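You operate a simulated robot arm through the tools that you are given. There is no shell and no other tool.

You run a simulated two-armed robot. Do the job below in one go: nothing can be reset, and whatever is moved stays where it is left.

TASK
Test the red cord on the running short belt, then clear the fault.
Fine: lower the gate, start, pull the cord once, turn the cord switch back to SET, press reset.
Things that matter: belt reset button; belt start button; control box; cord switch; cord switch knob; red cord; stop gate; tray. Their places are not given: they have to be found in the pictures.

The check looks at the end state, three seconds after you hand in, the way a careful person would. Anything else that was tipped, shoved, dropped, spilled or broken makes it a failure.

THE ROBOT
Two 7-joint arms with two-finger parallel grippers on one trunk that stands fixed in place. Base frame: the origin is at the foot of the trunk, x ahead of it, y to its left, z up. Readings come in m, rad, newtons and seconds.
The left shoulder is at [0.07, 0.163, 1.345], the right one opposite. With the tool pointing down near the work surface each hand reaches from about 0.3 to 0.86 m from the base axis, measured 20 degrees to its own side. Payload 3.43 kg a hand.
The TCP of each hand is the grasp point between the finger pads, 0.034 m short of the fingertips. In the tool frame z runs along the fingers and y along their closing line. The gripper opens to 0.128 m. The fingers are 0.024 m wide and 0.012 m thick; the gripper's body (0.048 by 0.13 m) begins 0.096 m behind the TCP.
Orientation is told as [roll, pitch, yaw] about the base's x, y, z axes, in that order, counted from this pose: with the fingers straight down and closing along the base's y, the tool's x points along the base's -x, its y along +y and its z along -z.

THE INTERFACE
- The arms move only by the tool play_rows. It takes "left_motion", "right_motion" or both (then of equal length, played together; a hand with none holds still); each is a list of rows, each a list of 3 entries, a list of its own where there are three numbers: the turn, a rotation vector about the tool's x, y, z in rad, then the shift along the tool's x, y, z in cm, then the finger opening in cm, from 0 to 12.8. In form: [[[ax, ay, az], [tx, ty, tz], hand], ...]. A call has 1 to 20 rows; each row shifts and turns the commanded pose from where the row before left it, along the tool's axes as they then stand. A row lasts 0.2 s, in which the tool goes at most 0.05 m and 0.15 rad; a call with a longer step from one row to the next is refused whole, and so is a gripper value outside its range. A pose out of reach is approached as far as the arm can. The call stops where the force on the tool passes 40 N (or 10 N more than at its start, if that is more) or the arm is blocked; 0.2 s more then pass. The fingers move at their own pace (about 0.153 m/s each) and stop on an object; they squeeze with about 45 N. The grip force told is the motor's: it shows also when the fingers shut on nothing. Time passes only in rows, and 0.2 s behind the last, so rows that do not move let the fingers close. It gives the time, the measured TCP pose, the force on the tool (base axes), the opening and the grip force at its end, in the units of the frame above (readings bear some noise), with the torque about the TCP (base axes, N m) and any sound that the robot's microphone picked up, and new pictures: "views" is both (left out), scene, wrist or none (wrist: the cameras of the hands that moved).
- Cameras (640 x 400 px; columns grow to the right, rows downward): "scene" is now at [0.1173, 0.0616, 1.5995]; the picture's right is [0.62, -0.78, 0.00], its down [-0.40, -0.32, -0.86] and it looks along [0.67, 0.54, -0.51] (base axes); focal length 241 px, centre (320, 200). "left" rides on the left gripper at [0.076, 0.011, -0.16] in its tool frame; the picture's right is [-0.15, 0.99, 0.00], its down [-0.88, -0.13, -0.46] and it looks along [-0.45, -0.07, 0.89] (tool axes); focal length 234 px, centre (320, 200). "right" rides on the right gripper at [0.076, -0.011, -0.16] in its tool frame; the picture's right is [0.15, 0.99, 0.00], its down [-0.88, 0.13, -0.46] and it looks along [-0.45, 0.07, 0.89] (tool axes); focal length 234 px, centre (320, 200).
- slide_trunk(by): slides the trunk up (or, below 0, down) by that many m; the arms and the scene camera ride with it, the base frame stays. It gives what a move gives, with no picture.
- head_to(pan, tilt): turns the head with the scene camera to pan (to the left, within 1.501 rad either way) and tilt (down, from -0.506 to 1.204), counted from straight ahead of the robot. It gives what a move gives, and a new picture of the scene camera.
- measure_at(camera, pixels): for up to 12 pixels [column, row] of the newest picture of that camera ("zoom" is the newest enlarged one), the place [x, y, z] in the base frame of the surface seen there, good to about 0.002 m, but the place of the scene camera against the robot may be out by one fixed shift of up to 0.025 m in any direction. It takes no simulated time.
- close_up(camera, box): a new picture of the part [left, top, right, bottom] of that camera's present view, enlarged. It takes no simulated time.
- sign_off(): hands the job in; it is judged then, once.

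Open the grippers and draw the arms clear of the work before you hand the job in, unless the task says otherwise.

The tools are called after ">>>" by a JSON object that holds its "method" and its "body". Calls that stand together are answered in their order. play_rows: Moves the arms, as the interface text tells. Its arguments: {"type":"object","properties":{"left_motion":{"type":"array","items":{"type":"array"}},"right_motion":{"type":"array","items":{"type":"array"}},"views":{"type":"string","enum":["both","scene","wrist","none"]}},"required":[]} The other tools are called the same way: slide_trunk (by) slides the trunk up or down; head_to (pan, tilt) turns the head that bears the scene camera; measure_at (camera, pixels) gives the place of the surface under pixels of a picture; close_up (camera, box) takes an enlarged picture of a part of a camera's view; sign_off () hands the job in.

At the start:

```text
time: 0.0
left_tcp_pos: [0.4292, 0.4718, 1.3554]
left_orientation: [-0.001, 0.0, 0.001]
left_ft_force: [0.5, 0.2, 0.1]
left_moment: [0.0, -0.01, 0.01]
left_gripper_width: 0.1279
left_grasp_force: 0.1
right_tcp_pos: [0.5927, 0.1, 1.3085]
right_orientation: [0.0, 0.001, 0.0]
right_ft_force: [-0.7, 0.1, 0.8]
right_moment: [0.0, 0.02, -0.02]
right_gripper_width: 0.1278
right_grasp_force: 0.1
trunk travel left (down, up): [-0.825, 0.115]
head pan, tilt: [0.675, 0.531]
```

scene: 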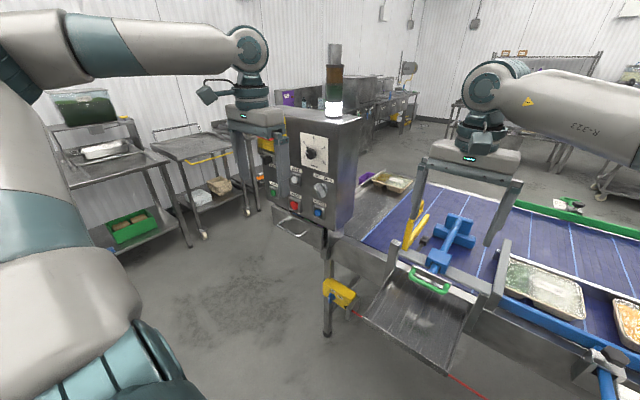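
right: 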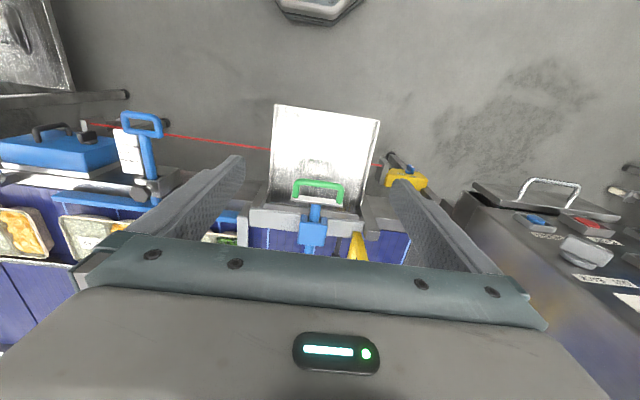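
left: 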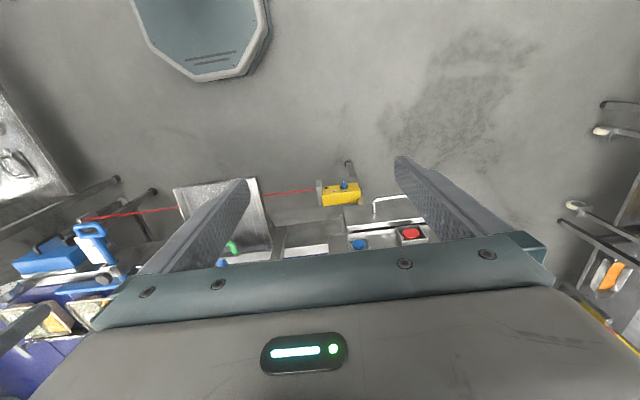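

The scene shows the control box near (315,170), the yellow cord switch at (340,292), the red cord running right from it, and a blue part and yellow part on the belt. I take enlarged pictures to identify the parts.

>>> {"method": "close_up", "body": {"camera": "scene", "box": [240, 90, 380, 240]}}

>>> {"method": "close_up", "body": {"camera": "scene", "box": [300, 240, 480, 400]}}

>>> {"method": "close_up", "body": {"camera": "scene", "box": [360, 160, 640, 400]}}

```text
2.67 times, centred on (310, 165) of scene
```

zoom: 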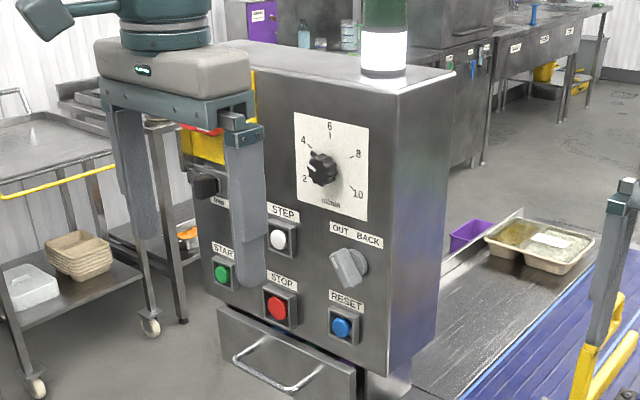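

```text
2.50 times, centred on (390, 320) of scene
```

zoom: 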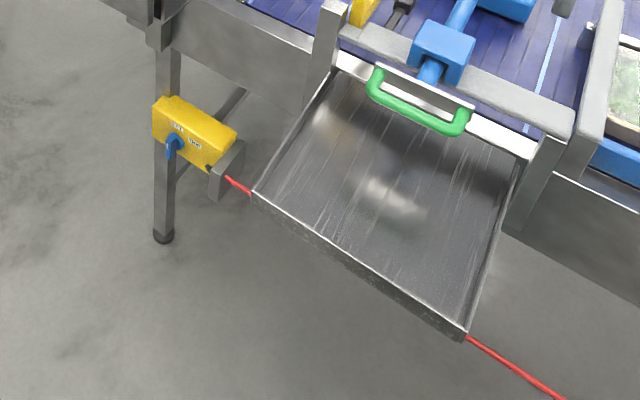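

```text
1.67 times, centred on (500, 280) of scene
```

zoom: 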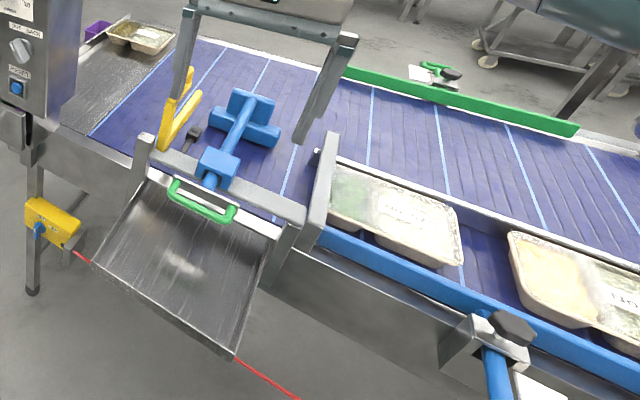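

I can see the box's labelled buttons (START green, STOP red, STEP white, RESET blue, OUT/BACK selector), but must still identify the stop gate. I turn the head to look at the belt further right.

>>> {"method": "head_to", "body": {"pan": 0.1, "tilt": 0.7}}

```text
time: 1.0
left_tcp_pos: [0.4291, 0.471, 1.3553]
left_orientation: [0.0, -0.002, 0.0]
left_ft_force: [0.7, -0.2, 1.1]
left_moment: [0.02, -0.03, -0.02]
left_gripper_width: 0.1279
left_grasp_force: 0.0
right_tcp_pos: [0.5936, 0.0997, 1.3078]
right_orientation: [0.001, 0.001, -0.001]
right_ft_force: [-0.1, 0.6, 0.0]
right_moment: [-0.02, 0.02, 0.0]
right_gripper_width: 0.128
right_grasp_force: 0.0
trunk travel left (down, up): [-0.825, 0.115]
head pan, tilt: [0.099, 0.7]
```

scene: 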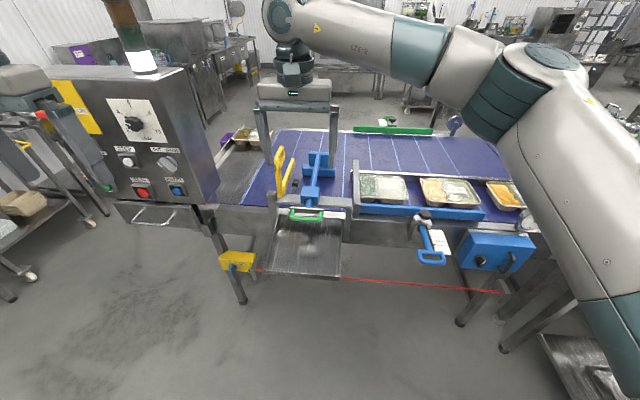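

>>> {"method": "close_up", "body": {"camera": "scene", "box": [220, 120, 380, 220]}}

>>> {"method": "close_up", "body": {"camera": "scene", "box": [340, 160, 560, 300]}}

>>> {"method": "close_up", "body": {"camera": "scene", "box": [60, 60, 240, 240]}}

>>> {"method": "close_up", "body": {"camera": "scene", "box": [200, 230, 300, 300]}}

```text
4.00 times, centred on (300, 170) of scene
```

zoom: 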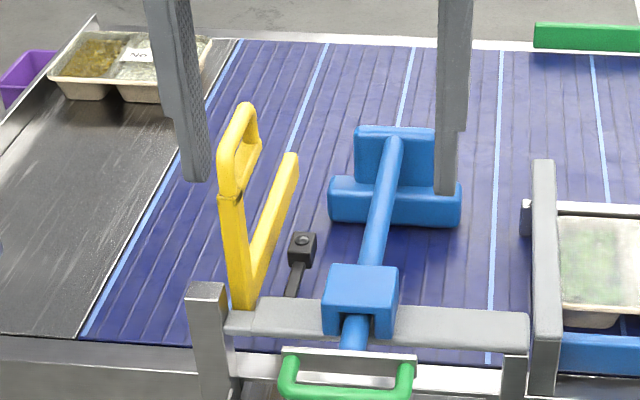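

```text
2.86 times, centred on (450, 230) of scene
```

zoom: 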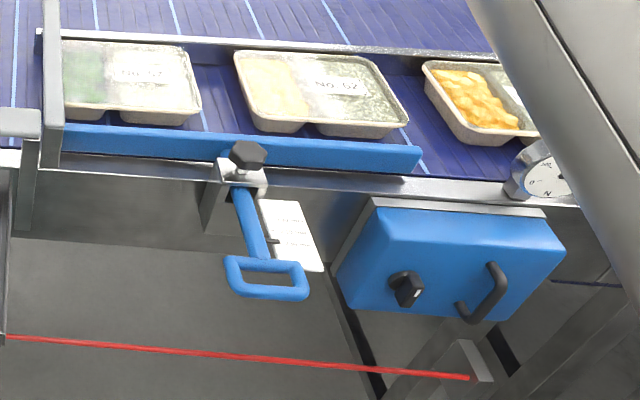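

```text
2.22 times, centred on (150, 150) of scene
```

zoom: 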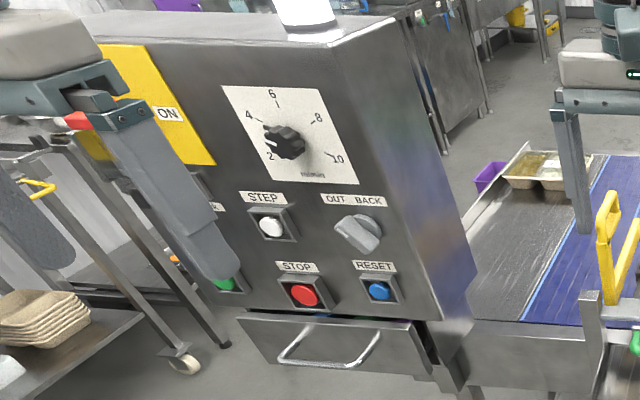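

```text
5.71 times, centred on (250, 265) of scene
```

zoom: 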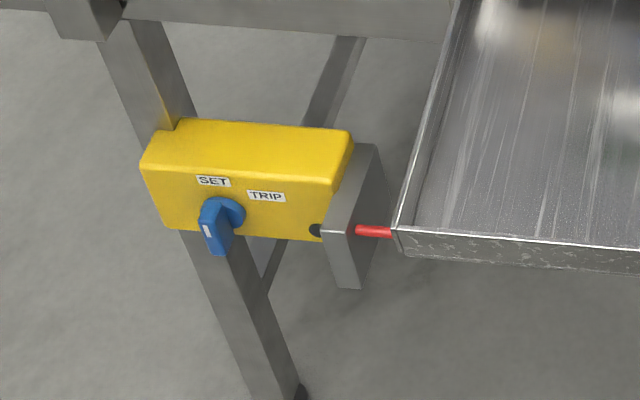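

I measure key points on the scene picture: box buttons, yellow gate bar, cord switch, cord, tray and belt.

>>> {"method": "measure_at", "body": {"camera": "scene", "pixels": [[142, 193], [178, 191], [128, 160], [107, 187], [237, 262], [240, 258], [279, 155], [283, 190], [292, 170], [315, 155], [384, 181], [440, 288]]}}

>>> {"method": "measure_at", "body": {"camera": "scene", "pixels": [[270, 150], [230, 165], [305, 213], [305, 250], [268, 205], [300, 200], [347, 203], [358, 180], [470, 215], [430, 257], [400, 160], [300, 275]]}}

```text
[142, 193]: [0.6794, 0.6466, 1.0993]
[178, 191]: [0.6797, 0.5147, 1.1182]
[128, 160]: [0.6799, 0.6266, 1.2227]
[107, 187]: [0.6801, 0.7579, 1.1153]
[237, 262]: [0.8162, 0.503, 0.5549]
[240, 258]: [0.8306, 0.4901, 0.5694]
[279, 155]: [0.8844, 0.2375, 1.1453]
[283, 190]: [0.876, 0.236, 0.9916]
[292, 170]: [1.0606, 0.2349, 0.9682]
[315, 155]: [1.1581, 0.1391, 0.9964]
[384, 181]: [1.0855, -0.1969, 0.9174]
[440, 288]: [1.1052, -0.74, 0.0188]
```

```text
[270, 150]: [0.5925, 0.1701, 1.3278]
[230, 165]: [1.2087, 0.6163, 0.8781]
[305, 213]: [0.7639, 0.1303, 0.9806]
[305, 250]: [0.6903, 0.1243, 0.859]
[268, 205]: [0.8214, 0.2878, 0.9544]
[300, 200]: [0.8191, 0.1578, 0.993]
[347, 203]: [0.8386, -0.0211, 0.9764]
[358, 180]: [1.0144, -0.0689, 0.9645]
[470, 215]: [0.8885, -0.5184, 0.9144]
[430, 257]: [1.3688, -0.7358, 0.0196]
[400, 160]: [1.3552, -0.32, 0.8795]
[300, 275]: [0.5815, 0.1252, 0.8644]
```

The yellow lever sits near y≈0.236 over the belt; the gray bar near (356,185) could also be a gate. I look closer at both.

>>> {"method": "close_up", "body": {"camera": "scene", "box": [255, 135, 315, 215]}}

>>> {"method": "measure_at", "body": {"camera": "scene", "pixels": [[293, 160], [290, 175], [286, 182], [282, 188], [276, 165], [277, 175], [279, 185], [280, 148], [285, 152], [281, 195], [295, 182], [292, 192]]}}

>>> {"method": "close_up", "body": {"camera": "scene", "box": [330, 140, 430, 240]}}

```text
5.00 times, centred on (285, 175) of scene
```

zoom: 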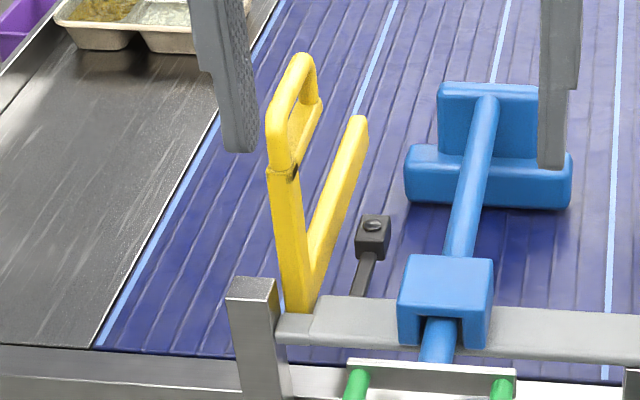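

```text
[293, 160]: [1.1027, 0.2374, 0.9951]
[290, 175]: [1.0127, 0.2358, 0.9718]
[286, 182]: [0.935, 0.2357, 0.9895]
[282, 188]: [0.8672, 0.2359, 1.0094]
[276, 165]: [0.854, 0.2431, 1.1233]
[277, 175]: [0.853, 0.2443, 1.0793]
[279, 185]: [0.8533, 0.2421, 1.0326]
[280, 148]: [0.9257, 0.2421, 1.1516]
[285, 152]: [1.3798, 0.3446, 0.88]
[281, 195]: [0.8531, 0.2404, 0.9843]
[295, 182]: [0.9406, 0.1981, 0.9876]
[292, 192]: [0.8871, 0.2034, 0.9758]
```

```text
4.00 times, centred on (380, 190) of scene
```

zoom: 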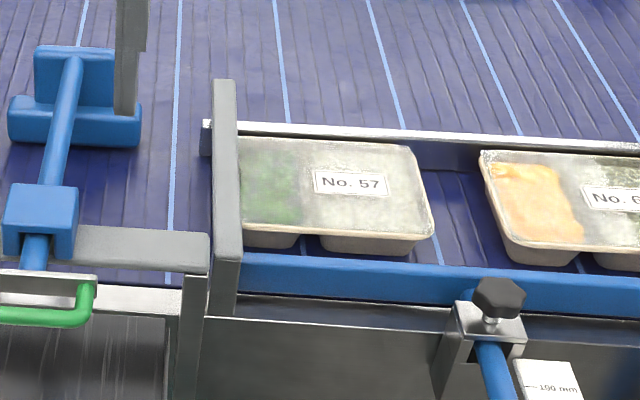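

I see the yellow L-shaped lever with a handle; I need a clear view of it. I move the right hand to the right and back, out of the scene camera's view.

>>> {"method": "play_rows", "body": {"right_motion": [[[0, 0, 0], [1, -4.5, 0], 12.8], [[0, 0, 0], [1, -4.5, 0], 12.8], [[0, 0, 0], [1, -4.5, 0], 12.8], [[0, 0, 0], [1, -4.5, 0], 12.8], [[0, 0, 0], [1, -4.5, 0], 12.8], [[0, 0, 0], [1, -4.5, 0], 12.8], [[0, 0, 0], [1, -4.5, 0], 12.8], [[0, 0, 0], [1, -4.5, 0], 12.8]]}}

```text
time: 2.8
left_tcp_pos: [0.4262, 0.4698, 1.356]
left_orientation: [0.002, -0.001, 0.001]
left_ft_force: [-0.5, -0.4, 0.8]
left_moment: [0.04, -0.02, -0.02]
left_gripper_width: 0.1281
left_grasp_force: 0.1
right_tcp_pos: [0.5114, -0.264, 1.3066]
right_orientation: [0.002, -0.002, 0.003]
right_ft_force: [-0.1, -0.1, 0.1]
right_moment: [0.02, 0.02, -0.02]
right_gripper_width: 0.1281
right_grasp_force: 0.1
trunk travel left (down, up): [-0.825, 0.115]
head pan, tilt: [0.099, 0.7]
```

scene: 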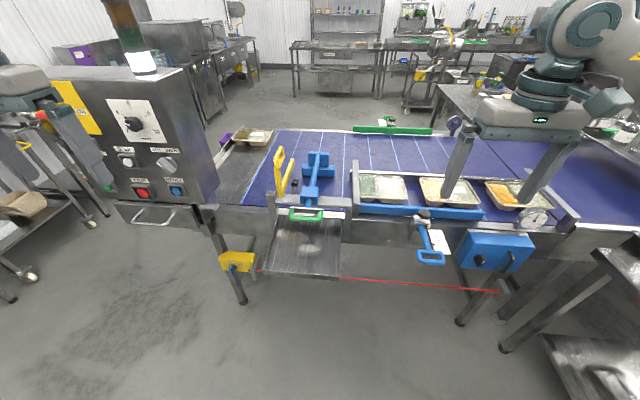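
right: 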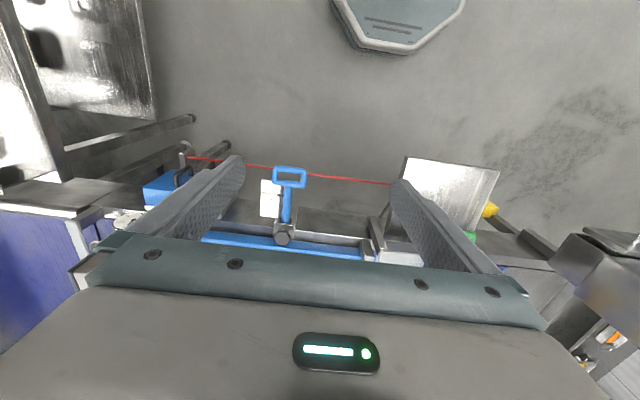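

The view of the belt is now clear. I enlarge the gate and the outfeed region.

>>> {"method": "close_up", "body": {"camera": "scene", "box": [215, 115, 345, 215]}}

>>> {"method": "close_up", "body": {"camera": "scene", "box": [340, 100, 600, 260]}}

```text
4.00 times, centred on (280, 165) of scene
```

zoom: 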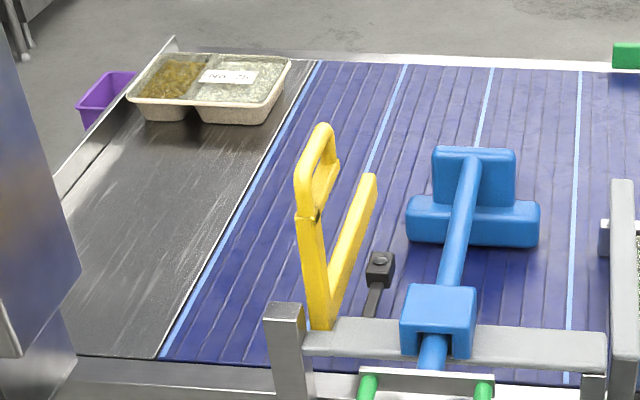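

```text
2.46 times, centred on (470, 180) of scene
```

zoom: 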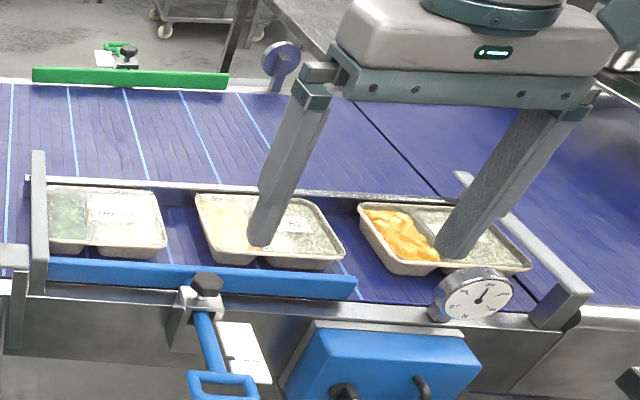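

To get a lower view angle I'd lower the trunk; first I check what's around the left arm and to the left of the robot.

>>> {"method": "head_to", "body": {"pan": 1.1, "tilt": 0.6}}

>>> {"method": "measure_at", "body": {"camera": "scene", "pixels": [[100, 150], [200, 150], [300, 300], [400, 300], [450, 200], [500, 250], [350, 200], [250, 250]]}}

```text
time: 4.0
left_tcp_pos: [0.4294, 0.4698, 1.3551]
left_orientation: [-0.001, 0.001, 0.002]
left_ft_force: [0.5, 0.4, -0.2]
left_moment: [0.0, -0.02, 0.04]
left_gripper_width: 0.1282
left_grasp_force: 0.0
right_tcp_pos: [0.5121, -0.2616, 1.3056]
right_orientation: [-0.001, 0.0, 0.001]
right_ft_force: [0.0, 0.4, 0.0]
right_moment: [0.01, 0.0, -0.02]
right_gripper_width: 0.1279
right_grasp_force: 0.1
trunk travel left (down, up): [-0.825, 0.115]
head pan, tilt: [1.1, 0.6]
```

scene: 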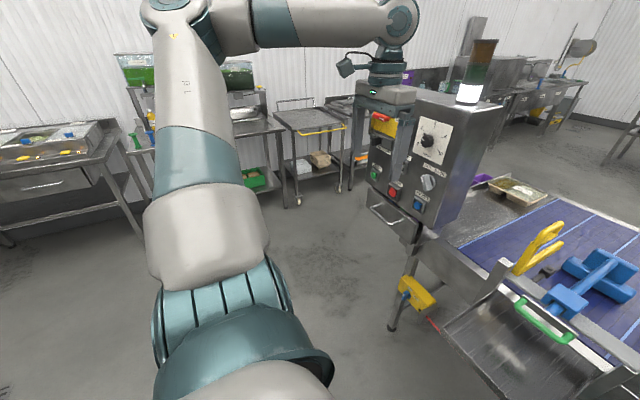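

```text
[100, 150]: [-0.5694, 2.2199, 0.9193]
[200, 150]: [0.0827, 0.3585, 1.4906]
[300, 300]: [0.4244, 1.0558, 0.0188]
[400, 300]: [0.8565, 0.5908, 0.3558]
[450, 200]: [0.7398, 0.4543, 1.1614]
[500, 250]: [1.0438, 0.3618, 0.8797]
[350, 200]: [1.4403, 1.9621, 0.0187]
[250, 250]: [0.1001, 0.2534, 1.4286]
```

The left side is clear for about 1–2 m. I enlarge the gate and the box from this angle.

>>> {"method": "close_up", "body": {"camera": "scene", "box": [470, 190, 640, 310]}}

>>> {"method": "close_up", "body": {"camera": "scene", "box": [350, 70, 500, 250]}}

```text
3.33 times, centred on (555, 250) of scene
```

zoom: 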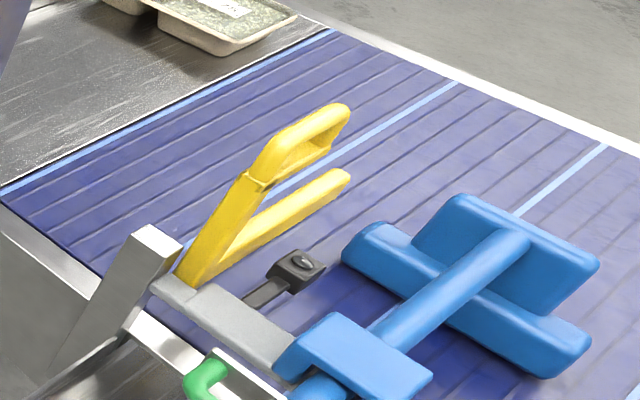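

```text
2.22 times, centred on (425, 160) of scene
```

zoom: 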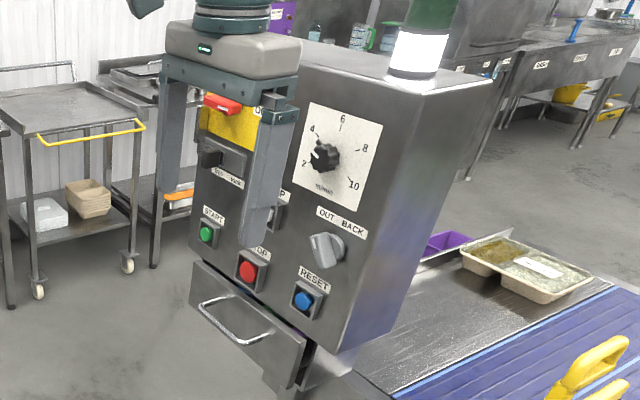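

From the current pictures the gate looks like a yellow L lever hinged at the front rail. I tilt the right hand's wrist camera toward +y to get a side view of the gate.

>>> {"method": "play_rows", "body": {"right_motion": [[[-0.15, 0, 0], [0, 0, 0], 12.8], [[-0.15, 0, 0], [0, 0, 0], 12.8], [[-0.15, 0, 0], [0, 0, 0], 12.8], [[-0.15, 0, 0], [0, 0, 0], 12.8], [[-0.15, 0, 0], [0, 0, 0], 12.8], [[-0.15, 0, 0], [0, 0, 0], 12.8]], "views": "wrist"}}

```text
time: 5.5
left_tcp_pos: [0.4279, 0.4712, 1.3548]
left_orientation: [0.002, -0.001, 0.002]
left_ft_force: [0.0, 0.1, -0.1]
left_moment: [0.01, 0.01, -0.02]
left_gripper_width: 0.128
left_grasp_force: 0.1
right_tcp_pos: [0.5127, -0.2608, 1.3063]
right_orientation: [0.903, 0.0, -0.001]
right_ft_force: [0.0, -0.4, -0.7]
right_moment: [0.02, -0.03, 0.02]
right_gripper_width: 0.1281
right_grasp_force: 0.0
trunk travel left (down, up): [-0.825, 0.115]
head pan, tilt: [1.1, 0.6]
```

right: 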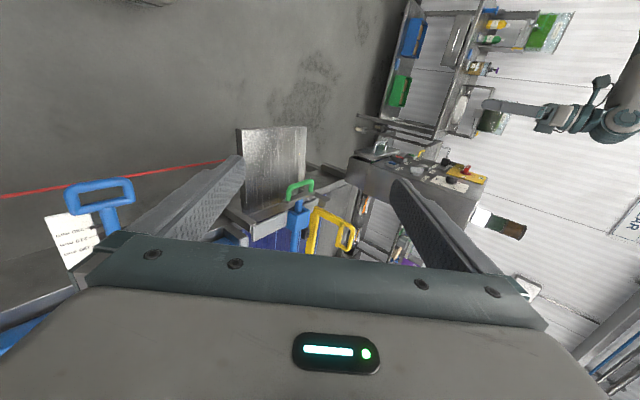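

The gate is visible near (330,232) in the right wrist picture. I enlarge it.

>>> {"method": "close_up", "body": {"camera": "right", "box": [230, 150, 370, 265]}}

>>> {"method": "measure_at", "body": {"camera": "right", "pixels": [[335, 217], [350, 240], [312, 235], [310, 248], [318, 214], [345, 222], [300, 185], [310, 180], [340, 245]]}}

```text
3.48 times, centred on (300, 208) of right
```

zoom: 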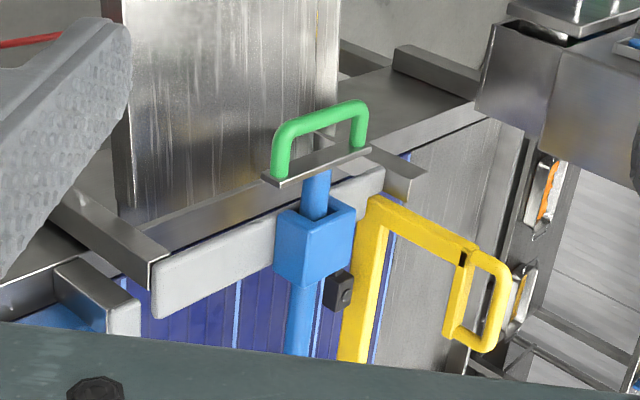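

```text
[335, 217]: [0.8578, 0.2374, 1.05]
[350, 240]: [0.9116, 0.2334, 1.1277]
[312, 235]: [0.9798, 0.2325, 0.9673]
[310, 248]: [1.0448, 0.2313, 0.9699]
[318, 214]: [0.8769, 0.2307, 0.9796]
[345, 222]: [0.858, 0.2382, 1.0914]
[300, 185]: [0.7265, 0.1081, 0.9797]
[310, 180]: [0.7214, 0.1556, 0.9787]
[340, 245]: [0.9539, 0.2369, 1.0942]
```

The yellow gate is an L in the plane y≈0.236, with the blade at z≈0.97 and a D-handle on top at z≈1.09–1.15. I move the right wrist camera closer to see how it is mounted.

>>> {"method": "play_rows", "body": {"right_motion": [[[0, 0, 0], [-2.7, 0.67, 3.3], 12.8], [[0, 0, 0], [-2.7, 0.67, 3.3], 12.8], [[0, 0, 0], [-2.7, 0.67, 3.3], 12.8], [[0, 0, 0], [-2.7, 0.67, 3.3], 12.8], [[0, 0, 0], [-2.7, 0.67, 3.3], 12.8], [[0, 0, 0], [-2.7, 0.67, 3.3], 12.8]], "views": "wrist"}}

>>> {"method": "close_up", "body": {"camera": "right", "box": [230, 100, 430, 265]}}

```text
time: 6.8
left_tcp_pos: [0.4291, 0.4728, 1.3537]
left_orientation: [-0.001, 0.0, 0.0]
left_ft_force: [0.9, -1.0, -0.2]
left_moment: [-0.03, 0.02, -0.02]
left_gripper_width: 0.1282
left_grasp_force: 0.1
right_tcp_pos: [0.6762, -0.079, 1.2129]
right_orientation: [0.898, -0.001, 0.0]
right_ft_force: [-0.2, 1.3, 0.6]
right_moment: [-0.02, 0.0, -0.01]
right_gripper_width: 0.1281
right_grasp_force: 0.1
trunk travel left (down, up): [-0.825, 0.115]
head pan, tilt: [1.1, 0.6]
```

right: 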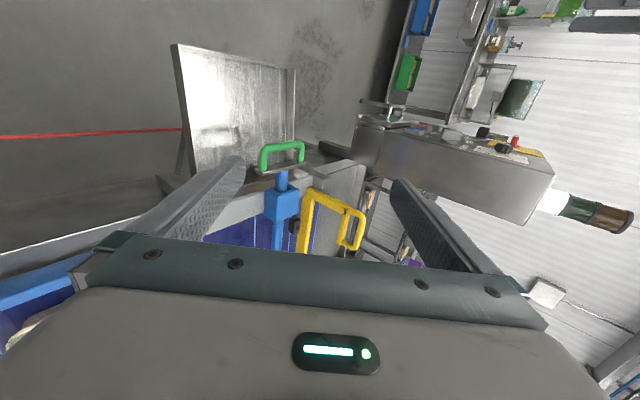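

```text
2.42 times, centred on (330, 182) of right
```

zoom: 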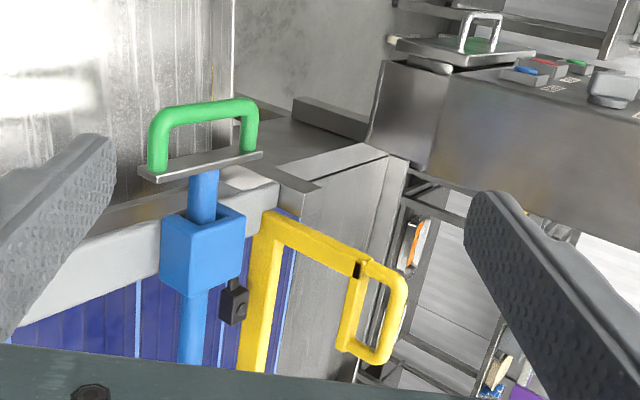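

I measure the blade's lower and upper edges, the arm and the loop in this enlarged picture, to tell how high the blade is above the belt.

>>> {"method": "measure_at", "body": {"camera": "zoom", "pixels": [[253, 260], [246, 310], [240, 355], [275, 265], [268, 310], [262, 355], [250, 230], [300, 235], [340, 257], [356, 300], [350, 345], [390, 340]]}}

>>> {"method": "measure_at", "body": {"camera": "zoom", "pixels": [[395, 290], [370, 265], [265, 217], [280, 218], [235, 300], [230, 290], [290, 190], [305, 185], [265, 195], [210, 255], [290, 240], [70, 250]]}}

```text
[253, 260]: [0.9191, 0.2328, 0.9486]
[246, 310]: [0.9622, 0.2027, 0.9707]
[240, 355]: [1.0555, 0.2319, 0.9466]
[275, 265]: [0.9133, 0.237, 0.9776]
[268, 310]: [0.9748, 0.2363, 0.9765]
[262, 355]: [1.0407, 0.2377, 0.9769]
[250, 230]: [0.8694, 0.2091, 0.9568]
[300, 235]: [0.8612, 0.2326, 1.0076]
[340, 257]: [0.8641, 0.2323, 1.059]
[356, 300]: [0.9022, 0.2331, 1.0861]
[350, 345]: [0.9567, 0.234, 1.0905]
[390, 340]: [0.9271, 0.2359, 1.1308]
```

```text
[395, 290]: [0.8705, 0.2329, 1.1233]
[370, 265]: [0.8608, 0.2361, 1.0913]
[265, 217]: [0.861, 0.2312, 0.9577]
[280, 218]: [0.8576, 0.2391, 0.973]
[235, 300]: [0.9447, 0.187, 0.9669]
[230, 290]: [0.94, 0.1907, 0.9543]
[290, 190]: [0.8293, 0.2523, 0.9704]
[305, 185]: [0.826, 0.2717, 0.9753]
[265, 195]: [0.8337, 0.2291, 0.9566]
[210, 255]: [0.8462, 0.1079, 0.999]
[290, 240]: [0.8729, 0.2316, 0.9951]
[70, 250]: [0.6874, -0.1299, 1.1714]
```

The blade's bottom is at z≈0.947, top ≈0.977 and level, while the belt is ≈0.88 and tray tops ≈0.92, so the gate is raised. I withdraw the right hand and pitch the left hand forward (about 45°) to reach the gate's ring handle.

>>> {"method": "play_rows", "body": {"left_motion": [[[0, -0.1333, 0], [0, 0, 0], 12.8], [[0, -0.1333, 0], [0, 0, 0], 12.8], [[0, -0.1333, 0], [0, 0, 0], 12.8], [[0, -0.1333, 0], [0, 0, 0], 12.8], [[0, -0.1333, 0], [0, 0, 0], 12.8], [[0, -0.1333, 0], [0, 0, 0], 12.8]], "right_motion": [[[0, 0, 0], [2.7, -0.67, -3.3], 12.8], [[0, 0, 0], [2.7, -0.67, -3.3], 12.8], [[0, 0, 0], [2.7, -0.67, -3.3], 12.8], [[0, 0, 0], [2.7, -0.67, -3.3], 12.8], [[0, 0, 0], [2.7, -0.67, -3.3], 12.8], [[0, 0, 0], [2.7, -0.67, -3.3], 12.8]], "views": "wrist"}}

>>> {"method": "head_to", "body": {"pan": 0.5, "tilt": 0.55}}

```text
time: 8.2
left_tcp_pos: [0.4237, 0.4695, 1.3569]
left_orientation: [0.003, -0.806, -0.002]
left_ft_force: [-1.1, -1.1, 0.1]
left_moment: [-0.01, -0.02, 0.01]
left_gripper_width: 0.1282
left_grasp_force: 0.0
right_tcp_pos: [0.5069, -0.2652, 1.3076]
right_orientation: [0.901, -0.004, 0.0]
right_ft_force: [-1.2, 0.3, -0.1]
right_moment: [-0.02, -0.06, -0.04]
right_gripper_width: 0.1279
right_grasp_force: 0.0
trunk travel left (down, up): [-0.825, 0.115]
head pan, tilt: [1.1, 0.6]
```

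right: 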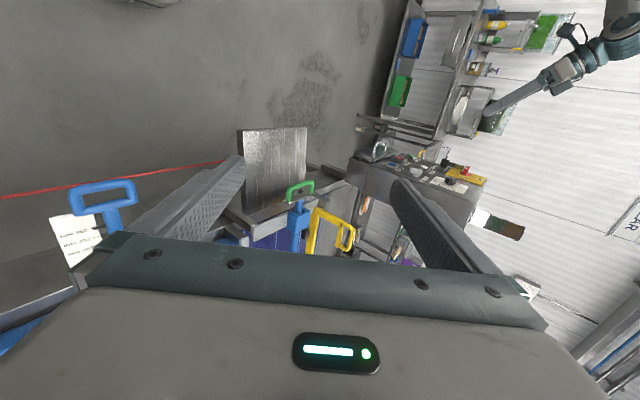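
left: 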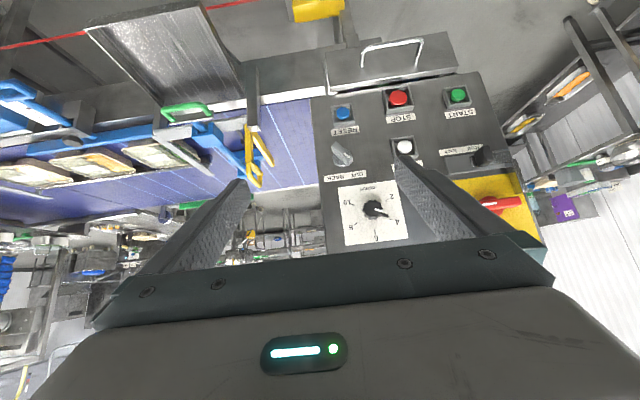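

```text
time: 9.2
left_tcp_pos: [0.4285, 0.4714, 1.3541]
left_orientation: [-0.001, -0.8, 0.002]
left_ft_force: [0.5, 0.5, -0.1]
left_moment: [-0.01, 0.01, -0.05]
left_gripper_width: 0.1281
left_grasp_force: 0.0
right_tcp_pos: [0.5118, -0.2603, 1.3076]
right_orientation: [0.901, 0.0, -0.001]
right_ft_force: [-0.9, -0.1, 0.1]
right_moment: [0.01, -0.03, -0.01]
right_gripper_width: 0.128
right_grasp_force: 0.1
trunk travel left (down, up): [-0.825, 0.115]
head pan, tilt: [0.499, 0.55]
```

scene: 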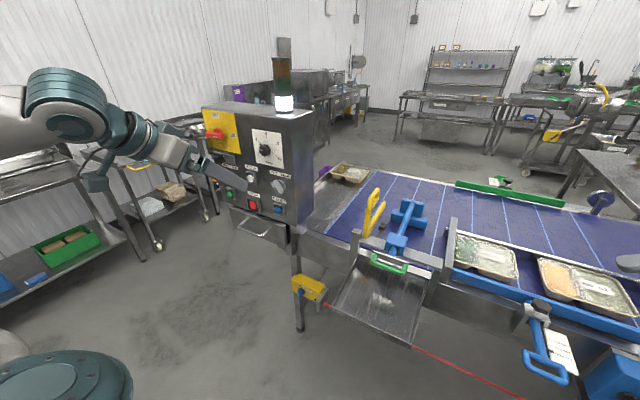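

The left wrist camera shows the panel: RESET (343,113), STOP (398,97), START (458,95), STEP (404,147). I measure buttons and enlarge both the panel and the gate.

>>> {"method": "measure_at", "body": {"camera": "left", "pixels": [[343, 113], [398, 97], [458, 95], [404, 147], [330, 120], [355, 120], [472, 85], [445, 85], [390, 50], [342, 155], [380, 60], [420, 60]]}}

>>> {"method": "close_up", "body": {"camera": "left", "box": [310, 30, 550, 200]}}

>>> {"method": "close_up", "body": {"camera": "left", "box": [150, 70, 330, 200]}}

>>> {"method": "close_up", "body": {"camera": "scene", "box": [320, 170, 460, 270]}}

```text
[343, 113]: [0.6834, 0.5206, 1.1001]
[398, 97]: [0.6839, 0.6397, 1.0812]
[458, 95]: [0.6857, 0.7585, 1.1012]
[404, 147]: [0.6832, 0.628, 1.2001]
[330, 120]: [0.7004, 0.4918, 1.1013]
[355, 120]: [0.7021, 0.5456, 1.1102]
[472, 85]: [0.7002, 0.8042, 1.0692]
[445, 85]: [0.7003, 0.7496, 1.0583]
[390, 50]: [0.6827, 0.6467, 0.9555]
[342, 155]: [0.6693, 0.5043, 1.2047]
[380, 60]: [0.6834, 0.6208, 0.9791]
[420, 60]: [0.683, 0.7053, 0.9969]
```

```text
2.35 times, centred on (430, 115) of left
```

zoom: 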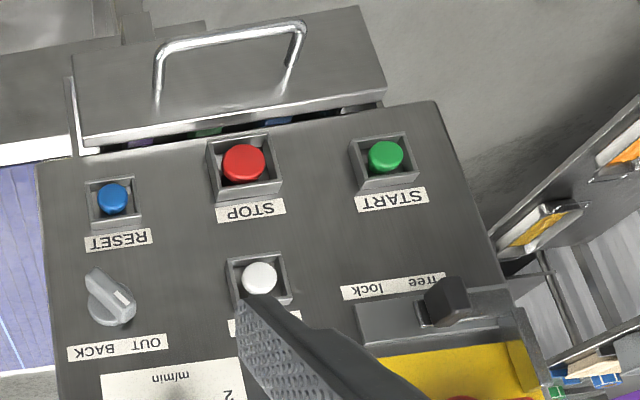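

```text
3.08 times, centred on (240, 135) of left
```

zoom: 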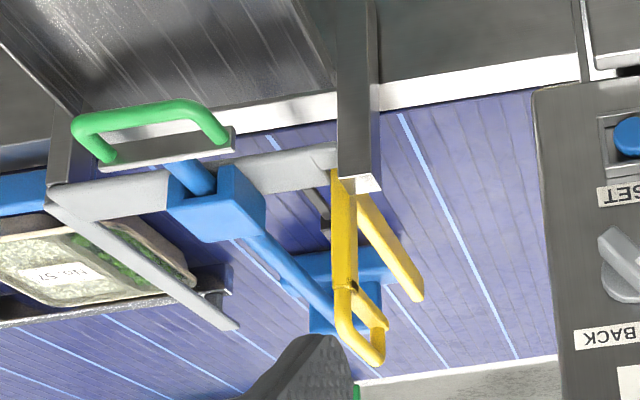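

```text
4.00 times, centred on (390, 220) of scene
```

zoom: 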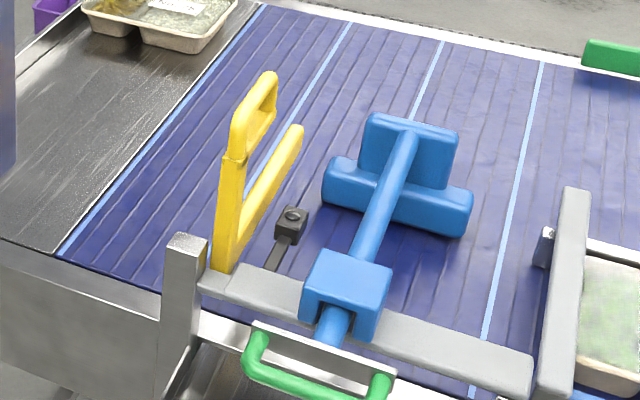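

The gate's arm stands right beside the gray post, with the ring handle near left-camera (255,175). I measure the ring from the left camera before approaching.

>>> {"method": "measure_at", "body": {"camera": "left", "pixels": [[247, 150], [247, 160], [248, 168], [249, 176], [254, 183], [258, 186], [261, 181], [256, 172], [253, 165], [268, 160], [262, 145], [252, 132]]}}

>>> {"method": "close_up", "body": {"camera": "left", "box": [230, 110, 290, 200]}}

```text
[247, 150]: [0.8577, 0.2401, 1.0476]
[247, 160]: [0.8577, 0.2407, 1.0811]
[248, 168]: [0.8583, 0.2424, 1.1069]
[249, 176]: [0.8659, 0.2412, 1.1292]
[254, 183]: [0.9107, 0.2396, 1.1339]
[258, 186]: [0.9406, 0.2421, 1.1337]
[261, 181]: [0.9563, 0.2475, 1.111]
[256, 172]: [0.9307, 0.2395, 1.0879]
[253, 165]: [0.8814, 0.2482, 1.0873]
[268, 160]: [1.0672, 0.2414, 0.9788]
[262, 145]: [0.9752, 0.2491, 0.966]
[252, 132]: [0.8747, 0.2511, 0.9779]
```

```text
4.44 times, centred on (260, 155) of left
```

zoom: 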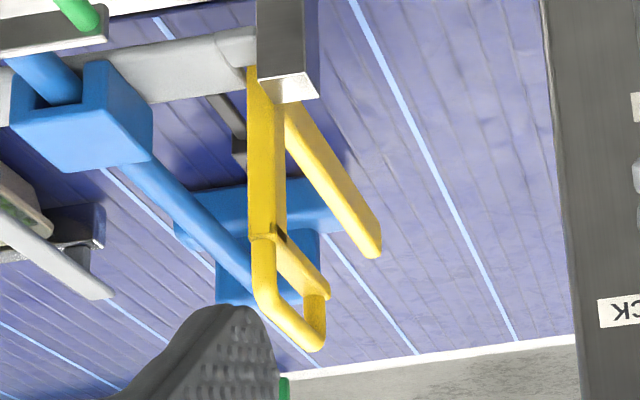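

The ring spans x 0.858–0.957, z 1.087–1.135, y centre ≈0.241. I move the left hand to a standoff before it and level the right hand back.

>>> {"method": "play_rows", "body": {"left_motion": [[[0, 0, 0], [-2.04, -2.875, 3.07], 10], [[0, 0, 0], [-2.04, -2.875, 3.07], 8], [[0, 0, 0], [-2.04, -2.875, 3.07], 8], [[0, 0, 0], [-2.04, -2.875, 3.07], 8], [[0, 0, 0], [-2.04, -2.875, 3.07], 8], [[0, 0, 0], [-2.04, -2.875, 3.07], 8], [[0, 0, 0], [-2.04, -2.875, 3.07], 8], [[0, 0, 0], [-2.04, -2.875, 3.07], 8]], "right_motion": [[[0.15, 0, 0], [0, 0, 0], 12.8], [[0.15, 0, 0], [0, 0, 0], 12.8], [[0.15, 0, 0], [0, 0, 0], 12.8], [[0.15, 0, 0], [0, 0, 0], 12.8], [[0.15, 0, 0], [0, 0, 0], 12.8], [[0.15, 0, 0], [0, 0, 0], 12.8], [[0, 0, 0], [0, 0, 0], 12.8], [[0, 0, 0], [0, 0, 0], 12.8]]}}

```text
time: 11.1
left_tcp_pos: [0.722, 0.2385, 1.2998]
left_orientation: [-0.001, -0.797, 0.001]
left_ft_force: [0.1, 0.0, 0.1]
left_moment: [0.01, 0.02, 0.03]
left_gripper_width: 0.0799
left_grasp_force: 0.1
right_tcp_pos: [0.5171, -0.2613, 1.3057]
right_orientation: [0.0, 0.003, -0.001]
right_ft_force: [-0.1, 0.5, -0.1]
right_moment: [-0.04, 0.05, -0.01]
right_gripper_width: 0.128
right_grasp_force: 0.0
trunk travel left (down, up): [-0.825, 0.115]
head pan, tilt: [0.499, 0.55]
```

scene: 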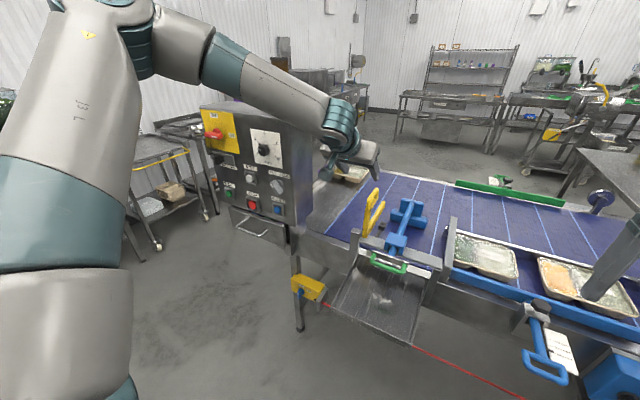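
right: 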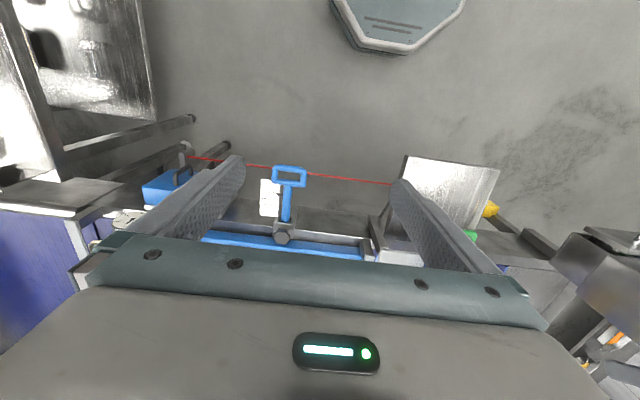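
left: 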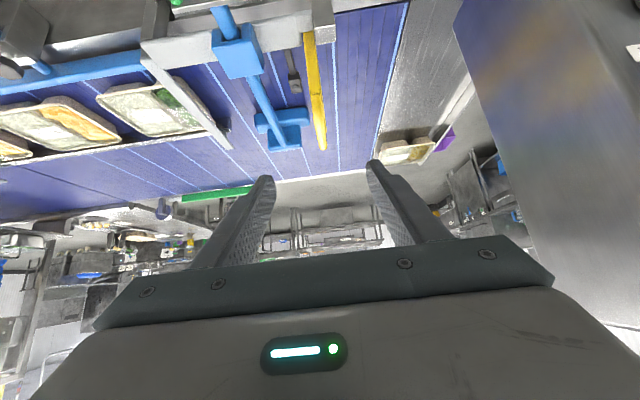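

The ring handle is centred between the left fingers (image column ≈316). I advance along the tool axis toward the ring, stopping short to check.

>>> {"method": "play_rows", "body": {"left_motion": [[[0, 0, 0], [0, 0.05, 4.25], 8], [[0, 0, 0], [0, 0.05, 4.25], 8], [[0, 0, 0], [0, 0.05, 4.25], 8], [[0, 0, 0], [0, 0.05, 4.25], 8]]}}

```text
time: 12.1
left_tcp_pos: [0.8316, 0.2513, 1.1865]
left_orientation: [-0.002, -0.799, 0.003]
left_ft_force: [0.7, -0.2, 0.1]
left_moment: [0.0, -0.02, 0.01]
left_gripper_width: 0.0803
left_grasp_force: 0.1
left hand out of reach, approached as far as the arm can: row 4
right_tcp_pos: [0.5151, -0.26, 1.3075]
right_orientation: [-0.001, 0.002, -0.001]
right_ft_force: [0.0, -0.3, -0.4]
right_moment: [0.0, 0.05, 0.02]
right_gripper_width: 0.1283
right_grasp_force: 0.1
trunk travel left (down, up): [-0.825, 0.115]
head pan, tilt: [0.499, 0.55]
```

scene: 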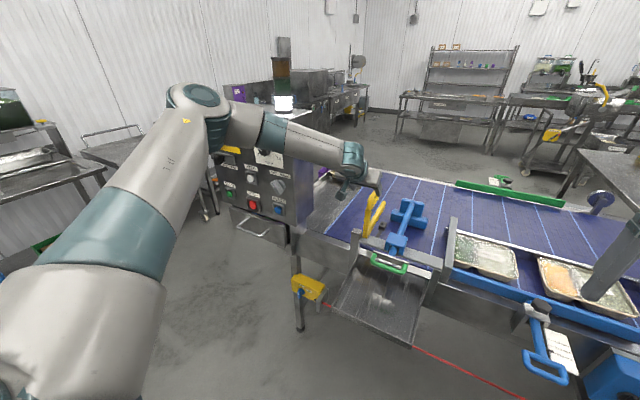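
left: 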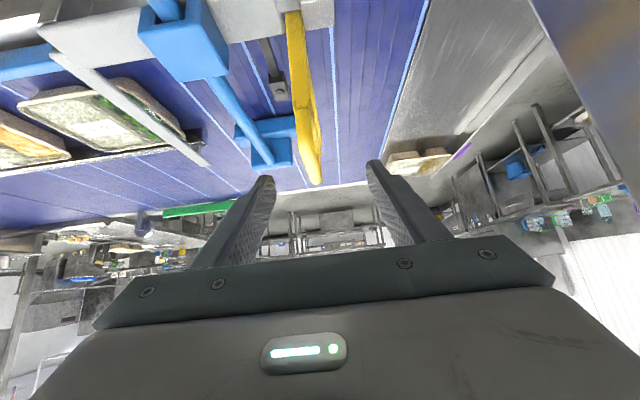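

The reach runs out at this 45° tilt (TCP 0.83, 1.19). I back off and pitch the hand flatter so the wrist stays nearer, then lower the trunk.

>>> {"method": "play_rows", "body": {"left_motion": [[[0, 0, 0], [0, 0, -4.25], 8], [[0, 0, 0], [0, 0, -4.25], 8], [[0, 0, 0], [0, 0, -4.25], 8], [[0, -0.14, 0], [0, 0, 0], 8], [[0, -0.14, 0], [0, 0, 0], 8], [[0, -0.14, 0], [0, 0, 0], 8]], "views": "none"}}

```text
time: 13.4
left_tcp_pos: [0.7387, 0.2506, 1.2768]
left_orientation: [-0.006, -1.223, 0.008]
left_ft_force: [0.2, 0.0, 1.4]
left_moment: [-0.02, -0.02, 0.03]
left_gripper_width: 0.08
left_grasp_force: 0.1
right_tcp_pos: [0.5151, -0.2596, 1.3076]
right_orientation: [0.001, -0.001, -0.002]
right_ft_force: [0.3, -0.3, -1.4]
right_moment: [-0.03, -0.01, 0.0]
right_gripper_width: 0.1278
right_grasp_force: 0.0
trunk travel left (down, up): [-0.825, 0.115]
head pan, tilt: [0.499, 0.55]
```

TCP is now (0.739, 0.251, 1.277) with pitch −1.22. I lower the trunk 0.14 m to bring the hand to the ring's height.

>>> {"method": "slide_trunk", "body": {"by": -0.14}}

>>> {"method": "play_rows", "body": {"left_motion": [[[0, 0, 0], [0, 0, 0], 8]]}}

```text
time: 15.1
left_tcp_pos: [0.7392, 0.2495, 1.1379]
left_orientation: [0.001, -1.221, 0.001]
left_ft_force: [-0.9, 0.1, 0.3]
left_moment: [-0.02, 0.0, 0.03]
left_gripper_width: 0.08
left_grasp_force: 0.1
right_tcp_pos: [0.5129, -0.2601, 1.168]
right_orientation: [0.0, 0.001, 0.001]
right_ft_force: [-0.7, 0.0, 0.0]
right_moment: [-0.03, 0.01, -0.01]
right_gripper_width: 0.1279
right_grasp_force: 0.1
trunk travel left (down, up): [-0.685, 0.255]
head pan, tilt: [0.499, 0.55]
```

```text
time: 15.5
left_tcp_pos: [0.7389, 0.2497, 1.136]
left_orientation: [0.003, -1.221, 0.002]
left_ft_force: [-0.7, -0.7, 1.1]
left_moment: [0.02, 0.01, -0.02]
left_gripper_width: 0.08
left_grasp_force: 0.1
right_tcp_pos: [0.5135, -0.2605, 1.1668]
right_orientation: [0.0, -0.001, -0.001]
right_ft_force: [0.2, -0.5, 0.0]
right_moment: [0.01, 0.0, 0.01]
right_gripper_width: 0.1279
right_grasp_force: 0.1
trunk travel left (down, up): [-0.685, 0.255]
head pan, tilt: [0.499, 0.55]
```

scene: 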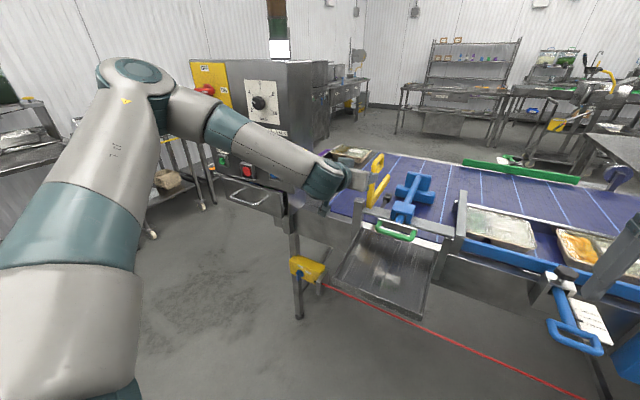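
left: 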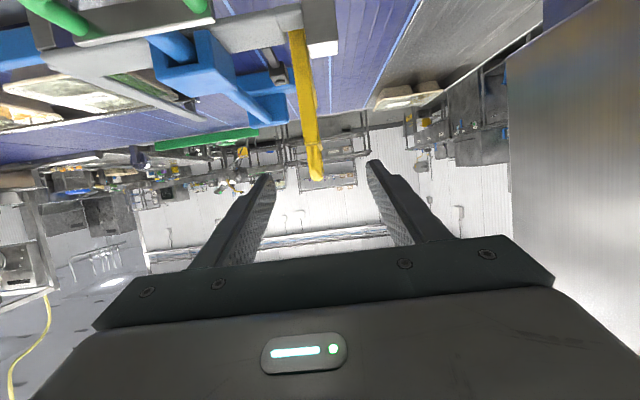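

I check the clearance between the left forearm and the box by measuring points on both.

>>> {"method": "measure_at", "body": {"camera": "scene", "pixels": [[130, 75], [190, 110], [240, 135], [290, 160], [315, 170], [335, 180], [300, 100], [325, 110], [150, 130]]}}

>>> {"method": "close_up", "body": {"camera": "left", "box": [230, 10, 400, 260]}}

>>> {"method": "measure_at", "body": {"camera": "left", "pixels": [[316, 175], [312, 150], [308, 110], [302, 70], [320, 150], [295, 40], [325, 30], [300, 20]]}}

```text
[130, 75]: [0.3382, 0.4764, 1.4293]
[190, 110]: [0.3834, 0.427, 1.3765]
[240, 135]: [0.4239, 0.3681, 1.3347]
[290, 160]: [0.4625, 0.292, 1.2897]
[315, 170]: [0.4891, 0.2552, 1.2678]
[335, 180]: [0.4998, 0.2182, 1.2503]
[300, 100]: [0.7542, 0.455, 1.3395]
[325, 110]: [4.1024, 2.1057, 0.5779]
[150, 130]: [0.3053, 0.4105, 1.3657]
```

```text
1.60 times, centred on (315, 135) of left
```

zoom: 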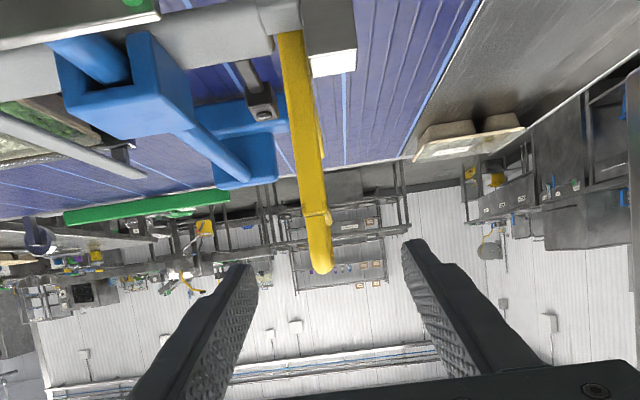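

```text
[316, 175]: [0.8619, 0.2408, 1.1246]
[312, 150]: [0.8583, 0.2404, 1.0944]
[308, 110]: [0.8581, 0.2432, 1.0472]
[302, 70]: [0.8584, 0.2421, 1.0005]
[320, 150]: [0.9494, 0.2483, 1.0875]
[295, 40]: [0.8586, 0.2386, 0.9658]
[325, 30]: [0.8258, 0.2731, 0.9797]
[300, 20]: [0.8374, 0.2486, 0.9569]
```

Forearm is well clear of the box (x<0.5). I advance the open left fingers to straddle the ring at about (0.905, 0.241, 1.115).

>>> {"method": "play_rows", "body": {"left_motion": [[[0, 0, 0], [-0.75, -0.17, 3.26], 8], [[0, 0, 0], [-0.75, -0.17, 3.26], 8], [[0, 0, 0], [-0.75, -0.17, 3.26], 8], [[0, 0, 0], [-0.75, -0.17, 3.26], 8], [[0, 0, 0], [-0.75, -0.17, 3.26], 8]]}}

```text
time: 16.7
left_tcp_pos: [0.8834, 0.2575, 1.1246]
left_orientation: [-0.004, -1.219, 0.002]
left_ft_force: [-0.3, 0.1, -0.5]
left_moment: [-0.01, 0.01, -0.01]
left_gripper_width: 0.0799
left_grasp_force: 0.0
left hand out of reach, approached as far as the arm can: row 5
right_tcp_pos: [0.5121, -0.2599, 1.1669]
right_orientation: [0.001, 0.001, -0.001]
right_ft_force: [0.7, -0.1, 0.0]
right_moment: [-0.03, -0.02, -0.03]
right_gripper_width: 0.1282
right_grasp_force: 0.1
trunk travel left (down, up): [-0.685, 0.255]
head pan, tilt: [0.499, 0.55]
```

scene: 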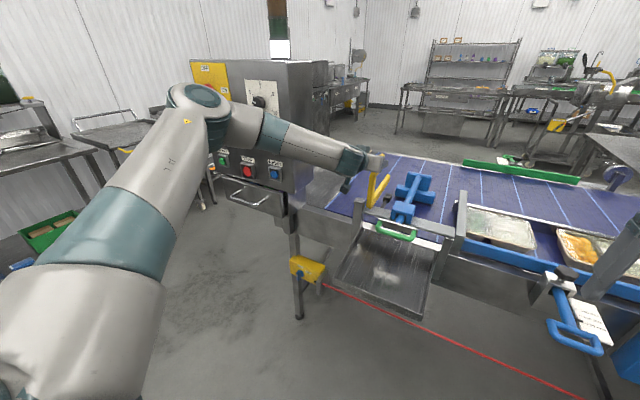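
left: 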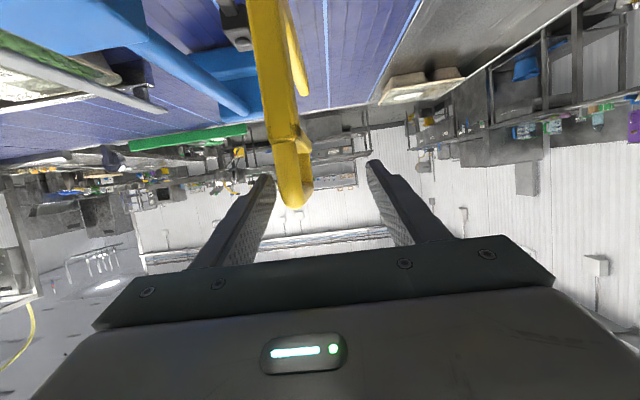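

The fingers straddle the ring (it sits between the pads at column ≈292), but reach ends at y 0.2575. I centre the hand on y≈0.241, backing off 1 cm.

>>> {"method": "play_rows", "body": {"left_motion": [[[0, 0, 0], [0, -0.8, -0.6], 8], [[0, 0, 0], [0, -0.85, -0.4], 8]], "views": "wrist"}}

```text
time: 17.3
left_tcp_pos: [0.8739, 0.2404, 1.1306]
left_orientation: [-0.002, -1.22, 0.001]
left_ft_force: [1.0, 0.4, 0.0]
left_moment: [0.01, 0.02, 0.03]
left_gripper_width: 0.0799
left_grasp_force: 0.1
right_tcp_pos: [0.5135, -0.2609, 1.1686]
right_orientation: [-0.001, 0.0, 0.001]
right_ft_force: [-0.4, -0.4, 0.5]
right_moment: [-0.02, 0.03, -0.02]
right_gripper_width: 0.128
right_grasp_force: 0.1
trunk travel left (down, up): [-0.685, 0.255]
head pan, tilt: [0.499, 0.55]
```

left: 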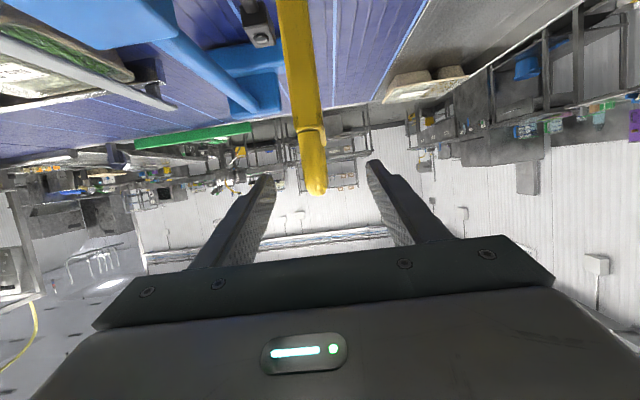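

Centred now at y 0.240. I lower about 1.5 cm to grip the ring's mid-height, then close the fingers.

>>> {"method": "play_rows", "body": {"left_motion": [[[0, 0, 0], [1.41, 0, 0.5], 8], [[0, 0, 0], [0, 0, 0], 5], [[0, 0, 0], [0, 0, 0], 3], [[0, 0, 0], [0, 0, 0], 1], [[0, 0, 0], [0, 0, 0], 1]], "views": "wrist"}}

```text
time: 18.5
left_tcp_pos: [0.8696, 0.2402, 1.118]
left_orientation: [0.002, -1.219, -0.009]
left_ft_force: [-0.5, -16.1, -3.7]
left_moment: [-0.05, -0.54, -0.11]
left_gripper_width: 0.0156
left_grasp_force: 44.5
left hand out of reach, approached as far as the arm can: row 1
right_tcp_pos: [0.5142, -0.2624, 1.167]
right_orientation: [0.004, 0.0, -0.002]
right_ft_force: [-0.3, 0.2, 0.4]
right_moment: [0.01, -0.02, 0.01]
right_gripper_width: 0.1282
right_grasp_force: 0.0
trunk travel left (down, up): [-0.685, 0.255]
head pan, tilt: [0.499, 0.55]
```

left: 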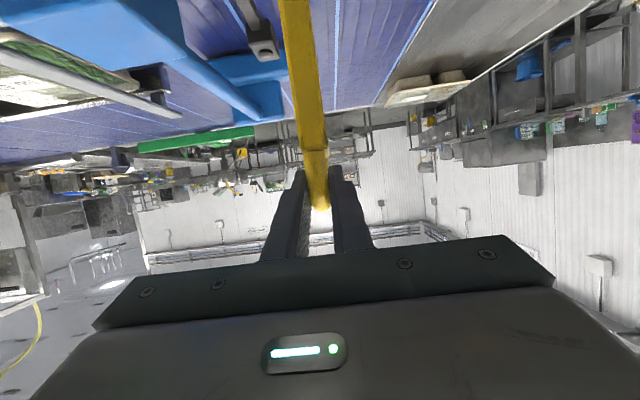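

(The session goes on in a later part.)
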